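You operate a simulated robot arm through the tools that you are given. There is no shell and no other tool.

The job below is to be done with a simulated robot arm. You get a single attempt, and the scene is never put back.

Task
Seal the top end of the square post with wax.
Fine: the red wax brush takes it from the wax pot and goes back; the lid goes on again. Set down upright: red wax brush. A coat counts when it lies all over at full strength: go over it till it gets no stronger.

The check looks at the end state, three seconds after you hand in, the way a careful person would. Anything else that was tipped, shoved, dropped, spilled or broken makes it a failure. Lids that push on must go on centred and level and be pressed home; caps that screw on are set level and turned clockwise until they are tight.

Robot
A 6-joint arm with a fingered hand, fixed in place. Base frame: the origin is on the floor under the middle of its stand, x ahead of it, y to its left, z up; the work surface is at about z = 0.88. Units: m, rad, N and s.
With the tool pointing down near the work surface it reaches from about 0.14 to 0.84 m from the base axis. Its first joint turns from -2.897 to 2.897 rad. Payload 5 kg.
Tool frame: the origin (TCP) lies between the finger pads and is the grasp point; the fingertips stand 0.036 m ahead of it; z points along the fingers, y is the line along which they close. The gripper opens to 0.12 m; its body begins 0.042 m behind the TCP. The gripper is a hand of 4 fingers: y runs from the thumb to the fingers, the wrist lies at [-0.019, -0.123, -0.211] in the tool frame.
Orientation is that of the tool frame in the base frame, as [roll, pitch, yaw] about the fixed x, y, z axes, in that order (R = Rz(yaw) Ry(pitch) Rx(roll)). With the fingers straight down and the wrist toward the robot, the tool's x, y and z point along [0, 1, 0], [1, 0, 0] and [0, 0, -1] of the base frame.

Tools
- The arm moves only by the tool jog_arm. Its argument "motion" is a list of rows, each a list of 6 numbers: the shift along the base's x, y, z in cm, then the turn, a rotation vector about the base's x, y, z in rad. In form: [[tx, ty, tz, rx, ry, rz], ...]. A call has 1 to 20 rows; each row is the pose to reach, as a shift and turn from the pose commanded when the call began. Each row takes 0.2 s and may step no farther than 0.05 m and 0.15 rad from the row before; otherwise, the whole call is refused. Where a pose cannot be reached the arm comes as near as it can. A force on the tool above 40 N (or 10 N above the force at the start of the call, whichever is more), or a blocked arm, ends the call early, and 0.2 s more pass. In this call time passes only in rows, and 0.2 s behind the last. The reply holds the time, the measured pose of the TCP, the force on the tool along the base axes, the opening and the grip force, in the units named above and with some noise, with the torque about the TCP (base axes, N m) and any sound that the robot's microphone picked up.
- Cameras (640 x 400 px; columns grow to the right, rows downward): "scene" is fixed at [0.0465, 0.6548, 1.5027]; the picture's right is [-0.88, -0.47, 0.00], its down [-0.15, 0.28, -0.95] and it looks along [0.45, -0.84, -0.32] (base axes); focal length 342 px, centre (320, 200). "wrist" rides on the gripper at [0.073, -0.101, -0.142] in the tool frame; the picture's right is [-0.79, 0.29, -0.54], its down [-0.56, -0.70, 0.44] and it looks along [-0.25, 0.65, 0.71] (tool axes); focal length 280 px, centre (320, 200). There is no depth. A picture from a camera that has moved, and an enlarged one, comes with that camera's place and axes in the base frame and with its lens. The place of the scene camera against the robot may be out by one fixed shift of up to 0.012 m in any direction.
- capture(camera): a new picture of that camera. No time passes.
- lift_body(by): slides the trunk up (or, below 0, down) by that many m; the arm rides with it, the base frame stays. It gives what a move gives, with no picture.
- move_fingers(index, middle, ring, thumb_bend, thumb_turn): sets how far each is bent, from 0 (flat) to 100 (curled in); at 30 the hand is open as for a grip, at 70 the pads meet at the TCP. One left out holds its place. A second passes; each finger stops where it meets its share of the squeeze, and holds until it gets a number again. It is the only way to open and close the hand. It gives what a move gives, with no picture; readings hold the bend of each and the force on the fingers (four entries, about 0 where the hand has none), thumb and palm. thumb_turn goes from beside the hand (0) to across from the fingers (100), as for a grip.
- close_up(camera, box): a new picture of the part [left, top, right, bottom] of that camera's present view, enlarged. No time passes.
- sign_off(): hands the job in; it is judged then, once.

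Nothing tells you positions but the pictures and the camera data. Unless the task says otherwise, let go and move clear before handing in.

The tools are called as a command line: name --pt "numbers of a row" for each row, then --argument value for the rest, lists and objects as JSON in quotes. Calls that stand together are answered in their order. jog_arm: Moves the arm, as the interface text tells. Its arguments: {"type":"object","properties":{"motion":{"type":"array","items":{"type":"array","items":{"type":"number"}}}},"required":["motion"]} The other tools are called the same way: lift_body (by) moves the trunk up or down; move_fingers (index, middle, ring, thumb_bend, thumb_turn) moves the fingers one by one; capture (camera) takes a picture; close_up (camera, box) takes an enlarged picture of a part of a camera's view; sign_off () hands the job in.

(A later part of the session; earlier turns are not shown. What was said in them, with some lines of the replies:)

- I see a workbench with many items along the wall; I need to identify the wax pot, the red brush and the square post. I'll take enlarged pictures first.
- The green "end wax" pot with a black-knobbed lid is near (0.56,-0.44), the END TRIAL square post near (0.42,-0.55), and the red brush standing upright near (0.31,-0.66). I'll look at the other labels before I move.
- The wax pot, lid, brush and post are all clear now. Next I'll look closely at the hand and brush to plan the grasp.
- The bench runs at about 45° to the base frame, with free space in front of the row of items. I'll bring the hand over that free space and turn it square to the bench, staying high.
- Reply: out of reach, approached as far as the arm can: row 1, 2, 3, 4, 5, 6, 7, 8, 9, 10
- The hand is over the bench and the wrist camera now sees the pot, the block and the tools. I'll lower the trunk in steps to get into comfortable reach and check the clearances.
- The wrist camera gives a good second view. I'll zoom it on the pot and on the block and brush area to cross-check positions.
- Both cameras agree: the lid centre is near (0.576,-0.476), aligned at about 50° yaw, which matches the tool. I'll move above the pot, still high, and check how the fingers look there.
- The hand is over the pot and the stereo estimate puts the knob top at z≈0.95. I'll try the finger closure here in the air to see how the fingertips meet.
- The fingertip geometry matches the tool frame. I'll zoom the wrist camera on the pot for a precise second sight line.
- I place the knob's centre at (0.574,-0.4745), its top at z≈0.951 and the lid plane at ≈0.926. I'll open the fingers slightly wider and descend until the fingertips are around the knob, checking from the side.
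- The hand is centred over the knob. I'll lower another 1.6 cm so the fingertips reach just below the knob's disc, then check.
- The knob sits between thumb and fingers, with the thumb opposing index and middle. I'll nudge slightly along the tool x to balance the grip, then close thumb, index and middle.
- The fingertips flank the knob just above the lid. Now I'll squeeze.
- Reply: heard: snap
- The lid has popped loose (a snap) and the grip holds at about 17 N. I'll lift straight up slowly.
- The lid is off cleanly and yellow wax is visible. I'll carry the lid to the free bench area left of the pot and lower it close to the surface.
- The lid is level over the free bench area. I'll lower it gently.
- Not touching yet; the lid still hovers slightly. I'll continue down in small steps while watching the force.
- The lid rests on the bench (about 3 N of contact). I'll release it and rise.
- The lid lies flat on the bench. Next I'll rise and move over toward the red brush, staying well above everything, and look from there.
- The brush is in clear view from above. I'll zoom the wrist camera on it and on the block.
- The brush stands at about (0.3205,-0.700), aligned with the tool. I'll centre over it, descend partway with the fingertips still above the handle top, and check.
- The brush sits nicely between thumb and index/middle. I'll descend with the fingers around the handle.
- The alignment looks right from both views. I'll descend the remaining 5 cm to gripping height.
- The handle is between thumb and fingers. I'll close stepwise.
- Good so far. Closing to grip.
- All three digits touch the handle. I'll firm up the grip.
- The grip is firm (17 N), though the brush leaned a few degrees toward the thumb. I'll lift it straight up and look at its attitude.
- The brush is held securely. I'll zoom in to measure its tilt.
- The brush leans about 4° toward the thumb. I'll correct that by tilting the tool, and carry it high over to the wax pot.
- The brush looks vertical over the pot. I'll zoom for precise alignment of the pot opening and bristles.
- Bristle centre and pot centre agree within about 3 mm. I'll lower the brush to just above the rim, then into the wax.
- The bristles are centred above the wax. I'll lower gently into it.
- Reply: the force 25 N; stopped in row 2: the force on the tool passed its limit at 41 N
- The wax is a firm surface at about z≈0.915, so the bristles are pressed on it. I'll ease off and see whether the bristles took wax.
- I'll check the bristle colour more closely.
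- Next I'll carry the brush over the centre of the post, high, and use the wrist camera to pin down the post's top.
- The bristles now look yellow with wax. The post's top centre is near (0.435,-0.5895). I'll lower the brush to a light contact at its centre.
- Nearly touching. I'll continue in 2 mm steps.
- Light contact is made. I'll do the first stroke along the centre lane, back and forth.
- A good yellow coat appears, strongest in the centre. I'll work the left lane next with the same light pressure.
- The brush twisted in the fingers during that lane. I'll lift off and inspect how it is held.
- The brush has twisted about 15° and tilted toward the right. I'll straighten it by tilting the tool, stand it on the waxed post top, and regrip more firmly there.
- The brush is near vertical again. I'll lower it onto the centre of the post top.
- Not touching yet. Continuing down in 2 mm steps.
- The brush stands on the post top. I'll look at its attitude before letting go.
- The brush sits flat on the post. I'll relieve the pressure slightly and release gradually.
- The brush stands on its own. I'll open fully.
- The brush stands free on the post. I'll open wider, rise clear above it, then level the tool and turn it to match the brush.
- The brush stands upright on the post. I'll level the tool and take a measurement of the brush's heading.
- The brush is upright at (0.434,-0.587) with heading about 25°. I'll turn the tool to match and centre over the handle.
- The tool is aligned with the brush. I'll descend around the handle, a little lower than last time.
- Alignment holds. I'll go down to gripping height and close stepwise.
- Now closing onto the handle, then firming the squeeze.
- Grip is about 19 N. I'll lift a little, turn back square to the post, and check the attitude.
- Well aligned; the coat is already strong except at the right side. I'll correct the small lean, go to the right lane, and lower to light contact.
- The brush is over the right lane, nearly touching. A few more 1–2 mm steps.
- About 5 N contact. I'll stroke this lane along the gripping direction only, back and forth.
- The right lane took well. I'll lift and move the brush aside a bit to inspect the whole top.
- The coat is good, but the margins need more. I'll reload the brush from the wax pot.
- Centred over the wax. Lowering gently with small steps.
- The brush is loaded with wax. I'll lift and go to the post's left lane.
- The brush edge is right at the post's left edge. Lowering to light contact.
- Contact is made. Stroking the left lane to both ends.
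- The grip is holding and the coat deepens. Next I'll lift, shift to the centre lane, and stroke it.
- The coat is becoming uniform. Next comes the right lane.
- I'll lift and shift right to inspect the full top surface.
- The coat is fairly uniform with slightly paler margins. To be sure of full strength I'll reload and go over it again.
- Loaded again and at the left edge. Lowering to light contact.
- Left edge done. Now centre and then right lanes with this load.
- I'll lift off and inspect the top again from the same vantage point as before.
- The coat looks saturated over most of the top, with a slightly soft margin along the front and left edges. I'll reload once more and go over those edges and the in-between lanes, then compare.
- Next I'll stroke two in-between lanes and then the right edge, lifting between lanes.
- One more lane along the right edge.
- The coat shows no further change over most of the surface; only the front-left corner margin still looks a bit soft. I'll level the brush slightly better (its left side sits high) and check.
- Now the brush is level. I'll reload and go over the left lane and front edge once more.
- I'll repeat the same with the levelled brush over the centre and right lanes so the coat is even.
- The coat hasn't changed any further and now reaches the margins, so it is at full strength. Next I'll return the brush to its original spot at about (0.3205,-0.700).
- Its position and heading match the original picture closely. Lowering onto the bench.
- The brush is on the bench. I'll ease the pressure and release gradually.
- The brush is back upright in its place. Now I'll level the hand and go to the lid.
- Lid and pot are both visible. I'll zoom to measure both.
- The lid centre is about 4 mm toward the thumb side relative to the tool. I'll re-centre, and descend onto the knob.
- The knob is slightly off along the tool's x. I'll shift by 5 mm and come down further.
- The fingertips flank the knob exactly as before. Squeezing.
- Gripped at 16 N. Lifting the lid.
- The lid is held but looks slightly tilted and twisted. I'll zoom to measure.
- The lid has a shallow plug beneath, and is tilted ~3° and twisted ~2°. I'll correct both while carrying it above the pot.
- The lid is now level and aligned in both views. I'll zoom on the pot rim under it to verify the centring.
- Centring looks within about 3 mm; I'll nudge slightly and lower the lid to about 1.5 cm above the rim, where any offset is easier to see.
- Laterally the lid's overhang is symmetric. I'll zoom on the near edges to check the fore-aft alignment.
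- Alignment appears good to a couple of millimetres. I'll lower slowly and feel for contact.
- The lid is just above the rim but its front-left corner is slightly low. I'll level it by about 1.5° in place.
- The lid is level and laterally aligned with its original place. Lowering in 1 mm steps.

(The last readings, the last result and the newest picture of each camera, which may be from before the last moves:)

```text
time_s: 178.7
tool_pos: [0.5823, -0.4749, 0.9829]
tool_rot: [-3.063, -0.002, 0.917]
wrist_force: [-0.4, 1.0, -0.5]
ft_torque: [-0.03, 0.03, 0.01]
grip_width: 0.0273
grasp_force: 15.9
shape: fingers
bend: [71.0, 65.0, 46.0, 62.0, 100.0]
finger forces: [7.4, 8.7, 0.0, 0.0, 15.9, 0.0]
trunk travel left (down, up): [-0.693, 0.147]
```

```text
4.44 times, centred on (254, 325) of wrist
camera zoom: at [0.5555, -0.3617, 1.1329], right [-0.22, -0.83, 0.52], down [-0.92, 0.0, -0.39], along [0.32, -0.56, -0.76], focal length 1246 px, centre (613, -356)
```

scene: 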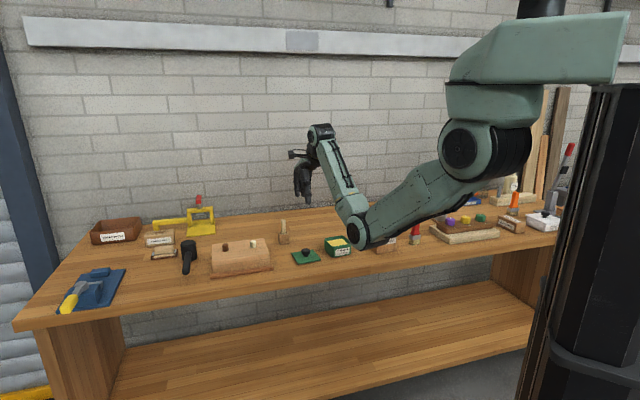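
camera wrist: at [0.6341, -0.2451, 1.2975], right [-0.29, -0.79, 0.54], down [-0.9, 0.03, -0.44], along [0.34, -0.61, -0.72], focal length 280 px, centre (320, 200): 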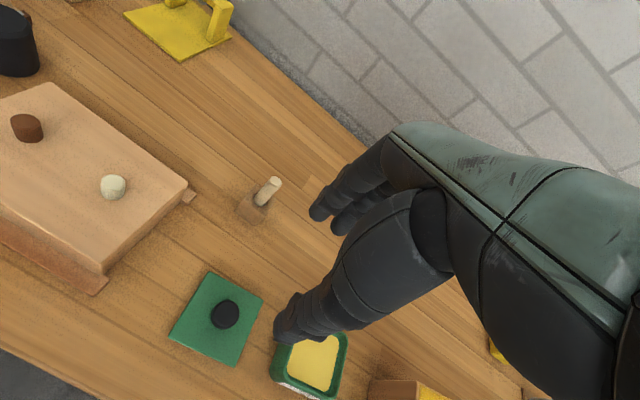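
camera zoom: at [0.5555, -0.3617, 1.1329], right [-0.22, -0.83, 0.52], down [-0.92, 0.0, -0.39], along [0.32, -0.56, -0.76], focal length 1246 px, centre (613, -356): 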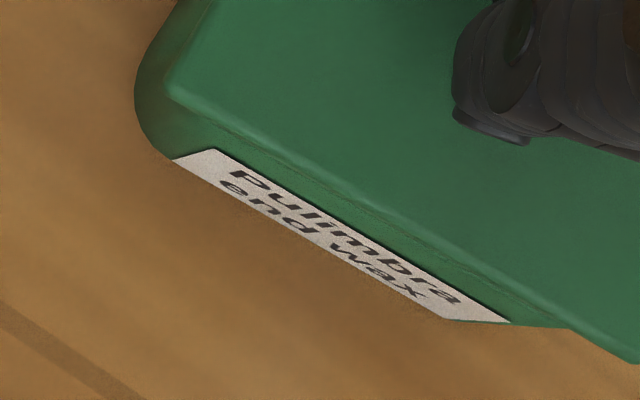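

The gap is closed and the corners now nearly match the original seated picture. A little further until contact.

jog_arm --pt "0 0 -0.1 0 0 0"

jog_arm --pt "0 0 -0.1 0 0 0"

jog_arm --pt "0 0 -0.1 0 0 0"

close_up --camera "scene" --box '[316, 222, 364, 258]'

```text
time_s: 179.1
tool_pos: [0.5822, -0.4745, 0.9818]
tool_rot: [-3.063, -0.003, 0.917]
wrist_force: [0.4, 0.1, -0.3]
ft_torque: [-0.02, -0.05, -0.05]
grip_width: 0.027
grasp_force: 16.4
shape: fingers
bend: [71.0, 65.0, 46.0, 62.0, 100.0]
finger forces: [7.4, 8.8, 0.1, 0.0, 16.1, 0.0]
trunk travel left (down, up): [-0.693, 0.147]
```

```text
time_s: 179.5
tool_pos: [0.5813, -0.4735, 0.982]
tool_rot: [-3.065, -0.003, 0.918]
wrist_force: [-0.8, 1.2, 4.2]
ft_torque: [0.1, 0.08, 0.0]
grip_width: 0.0275
grasp_force: 16.6
shape: fingers
bend: [71.0, 65.0, 46.0, 62.0, 100.0]
finger forces: [7.3, 8.8, 0.0, 0.0, 17.0, 0.1]
trunk travel left (down, up): [-0.693, 0.147]
heard: snap
```

```text
time_s: 179.9
tool_pos: [0.5807, -0.4731, 0.9823]
tool_rot: [-3.066, -0.002, 0.918]
wrist_force: [0.2, 2.1, 7.7]
ft_torque: [0.15, 0.08, 0.03]
grip_width: 0.0271
grasp_force: 17.0
shape: fingers
bend: [71.0, 65.0, 46.0, 62.0, 100.0]
finger forces: [8.1, 9.1, 0.0, 0.0, 17.2, 0.0]
trunk travel left (down, up): [-0.693, 0.147]
```

```text
11.11 times, centred on (340, 240) of scene
camera zoom: at [0.0465, 0.6548, 1.5027], right [-0.88, -0.47, 0.0], down [-0.15, 0.28, -0.95], along [0.45, -0.84, -0.32], focal length 3795 px, centre (98, -244)
```

zoom: 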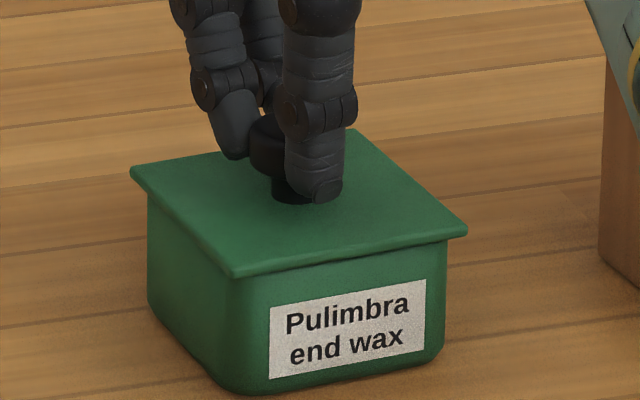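

The lid snapped home and its corners coincide with the original picture. I'll release gently.

jog_arm --pt "0 0 0.1 0 0 0"

move_fingers --index 58 --middle 58 --thumb_bend 56

move_fingers --index 46 --middle 46 --ring 46 --thumb_bend 46

close_up --camera "scene" --box '[316, 222, 364, 258]'

```text
time_s: 180.3
tool_pos: [0.5814, -0.4733, 0.9829]
tool_rot: [-3.065, -0.002, 0.917]
wrist_force: [0.4, 0.5, 6.4]
ft_torque: [0.09, 0.07, 0.0]
grip_width: 0.0274
grasp_force: 17.0
shape: fingers
bend: [71.0, 65.0, 46.0, 62.0, 100.0]
finger forces: [8.2, 9.0, 0.0, 0.1, 16.7, 0.1]
trunk travel left (down, up): [-0.693, 0.147]
```

```text
time_s: 181.3
tool_pos: [0.5813, -0.4744, 0.9814]
tool_rot: [-3.064, -0.001, 0.916]
wrist_force: [-0.5, 0.7, 0.2]
ft_torque: [0.0, 0.01, 0.01]
grip_width: 0.0444
grasp_force: 0.2
shape: fingers
bend: [57.0, 57.0, 46.0, 56.0, 100.0]
finger forces: [0.0, 0.1, 0.0, 0.0, 0.3, 0.0]
trunk travel left (down, up): [-0.693, 0.147]
```

```text
time_s: 182.3
tool_pos: [0.5814, -0.4746, 0.9816]
tool_rot: [-3.063, -0.001, 0.917]
wrist_force: [-0.6, -0.7, 0.3]
ft_torque: [0.0, 0.0, -0.02]
grip_width: 0.0755
grasp_force: 0.1
shape: fingers
bend: [46.0, 46.0, 46.0, 46.0, 100.0]
finger forces: [0.0, 0.0, 0.0, 0.1, 0.0, 0.1]
trunk travel left (down, up): [-0.693, 0.147]
```

```text
11.11 times, centred on (340, 240) of scene
camera zoom: at [0.0465, 0.6548, 1.5027], right [-0.88, -0.47, 0.0], down [-0.15, 0.28, -0.95], along [0.45, -0.84, -0.32], focal length 3795 px, centre (98, -244)
```

zoom: 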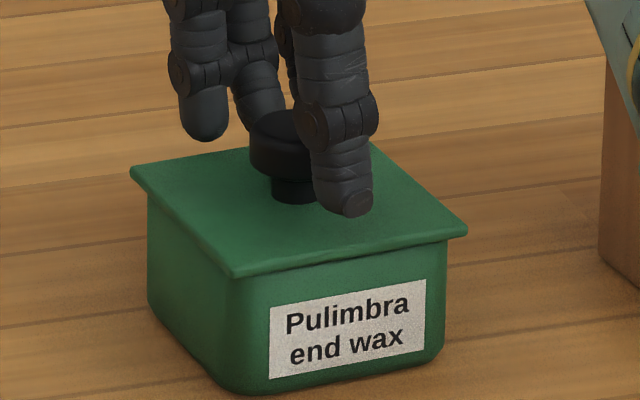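

The lid stays seated. I'll rise clear and inspect everything.

jog_arm --pt "0 0 1 0 0 0" --pt "0 0 3.5 0 0 0" --pt "0 0 7 0 0 0" --pt "0 0 11 0 0 0" --pt "0 0 15 0 0 0"

close_up --camera "wrist" --box '[170, 240, 330, 370]'

close_up --camera "scene" --box '[320, 215, 384, 255]'

capture --camera "scene"

```text
time_s: 183.5
tool_pos: [0.5798, -0.4724, 1.1308]
tool_rot: [-3.064, 0.0, 0.918]
wrist_force: [-0.5, -1.3, -0.1]
ft_torque: [0.04, 0.04, 0.0]
grip_width: 0.0755
grasp_force: 0.0
shape: fingers
bend: [46.0, 46.0, 46.0, 46.0, 100.0]
finger forces: [0.1, 0.0, 0.0, 0.0, 0.1, 0.0]
trunk travel left (down, up): [-0.693, 0.147]
```

```text
3.08 times, centred on (250, 305) of wrist
camera zoom: at [0.5537, -0.3602, 1.281], right [-0.22, -0.83, 0.52], down [-0.92, 0.0, -0.39], along [0.32, -0.56, -0.76], focal length 863 px, centre (535, -123)
```

zoom: 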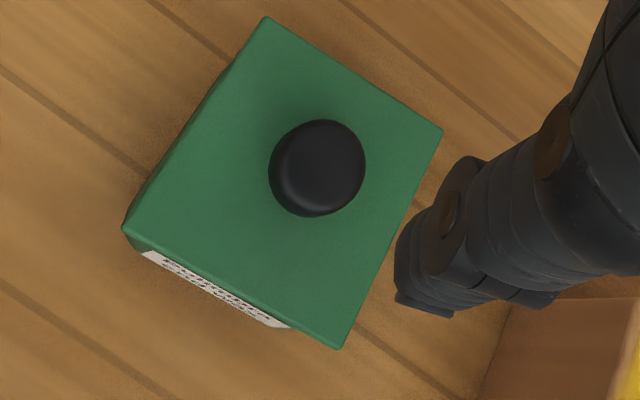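

```text
10.00 times, centred on (352, 235) of scene
camera zoom: at [0.0465, 0.6548, 1.5027], right [-0.88, -0.47, 0.0], down [-0.15, 0.28, -0.95], along [0.45, -0.84, -0.32], focal length 3416 px, centre (0, -150)
```

zoom: 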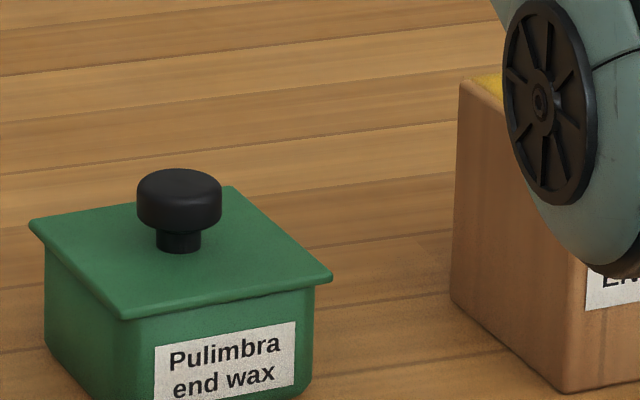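

```text
taken
```

scene: 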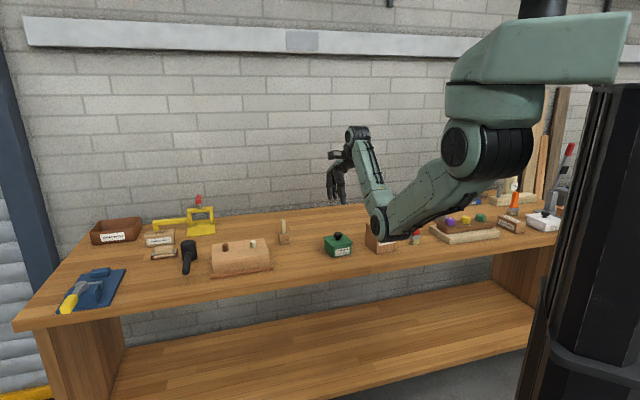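

The pot looks identical to the first picture. I'll raise the trunk to clear the view and check the post and brush one last time.

lift_body --by 0.13

capture --camera "scene"

close_up --camera "scene" --box '[360, 205, 440, 265]'

close_up --camera "scene" --box '[400, 130, 600, 255]'

close_up --camera "scene" --box '[40, 180, 300, 342]'

```text
time_s: 185.1
tool_pos: [0.5792, -0.4729, 1.2612]
tool_rot: [-3.063, -0.002, 0.919]
wrist_force: [0.6, 0.4, -0.1]
ft_torque: [0.06, 0.03, -0.02]
grip_width: 0.0756
grasp_force: 0.0
shape: fingers
bend: [46.0, 46.0, 46.0, 46.0, 100.0]
finger forces: [0.0, 0.1, 0.1, 0.0, 0.0, 0.0]
trunk travel left (down, up): [-0.823, 0.017]
```

```text
taken
```

scene: 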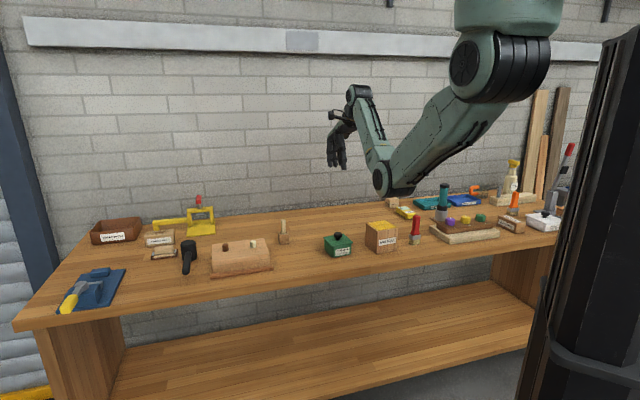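

```text
6.67 times, centred on (400, 235) of scene
camera zoom: at [0.0465, 0.6548, 1.5027], right [-0.88, -0.47, 0.0], down [-0.15, 0.28, -0.95], along [0.45, -0.84, -0.32], focal length 2277 px, centre (-213, -33)
```

zoom: 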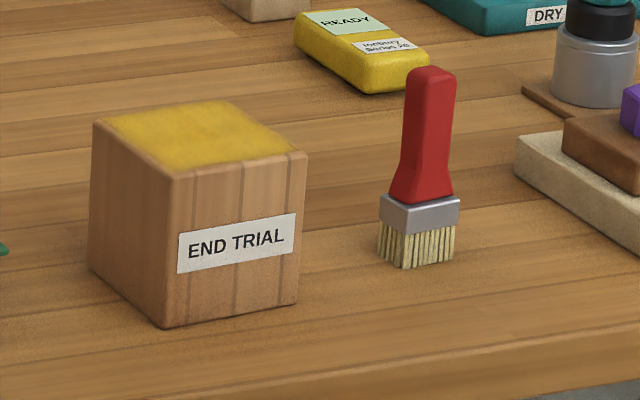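

```text
3.20 times, centred on (500, 192) of scene
camera zoom: at [0.0465, 0.6548, 1.5027], right [-0.88, -0.47, 0.0], down [-0.15, 0.28, -0.95], along [0.45, -0.84, -0.32], focal length 1093 px, centre (-256, 224)
```

zoom: 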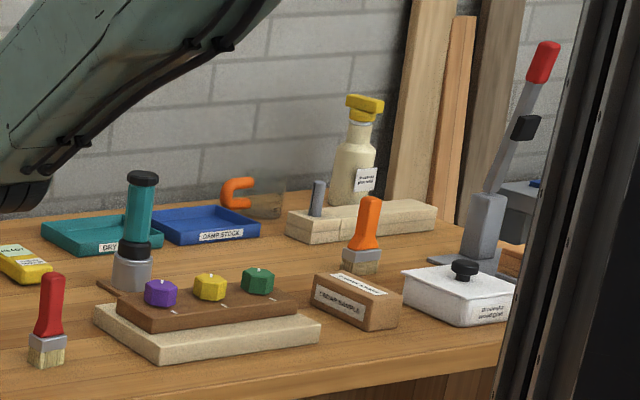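

```text
2.46 times, centred on (170, 261) of scene
camera zoom: at [0.0465, 0.6548, 1.5027], right [-0.88, -0.47, 0.0], down [-0.15, 0.28, -0.95], along [0.45, -0.84, -0.32], focal length 841 px, centre (689, 50)
```

zoom: 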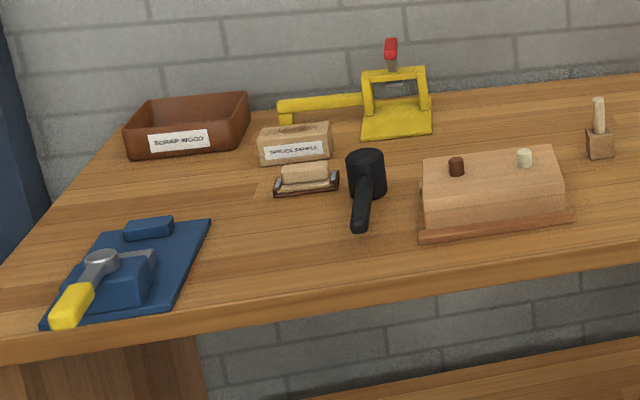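

close_up --camera "scene" --box '[366, 216, 406, 241]'

capture --camera "wrist"

```text
16.00 times, centred on (386, 228) of scene
camera zoom: at [0.0465, 0.6548, 1.5027], right [-0.88, -0.47, 0.0], down [-0.15, 0.28, -0.95], along [0.45, -0.84, -0.32], focal length 5465 px, centre (-736, -256)
```

zoom: 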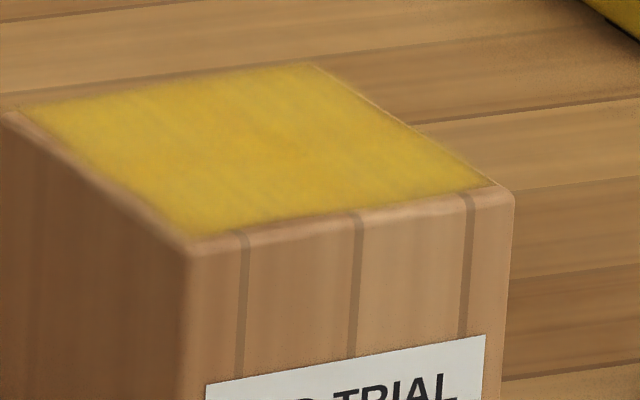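

```text
taken
camera wrist: at [0.554, -0.3605, 1.4107], right [-0.22, -0.83, 0.52], down [-0.92, 0.0, -0.39], along [0.32, -0.56, -0.76], focal length 280 px, centre (320, 200)
```

wrist: 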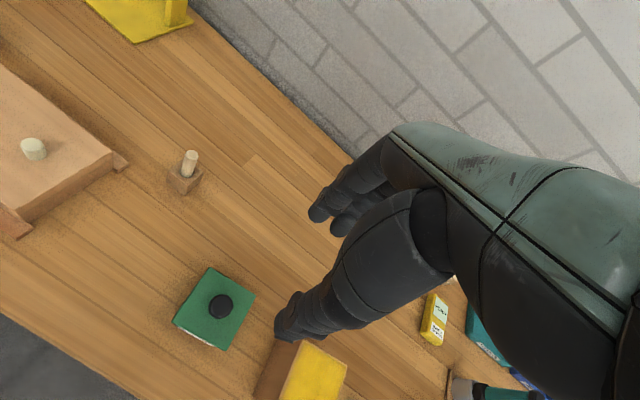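

The post's top end is evenly waxed at full strength. The red brush stands upright in its place, the lid is home and level, and nothing else has moved. The hand is empty and clear, so I'm handing in.

sign_off

```text
The job is handed in.
```

The top end of the square post (the block labelled "END TRIAL") is sealed with wax, and the job is handed in; I haven't seen the check's verdict.

- **Coat:** I loaded the brush four times and went over the whole top. The last passes made it no stronger, and it covers the flat face right up to the bevelled edge.
- **Brush:** The red brush stands upright on its original spot, perhaps up to 1 cm nearer the robot than before. Partway through, it twisted in the grip. I stood it on the waxed post top, gripped it again and carried on.
- **Wax pot:** The lid is back on and snapped home. It matches its starting position in the picture.
- **Everything else:** The post and the wax pot are where they were. Nothing else on the bench looks moved or spilled in the final pictures, and the hand is empty and clear of the bench.
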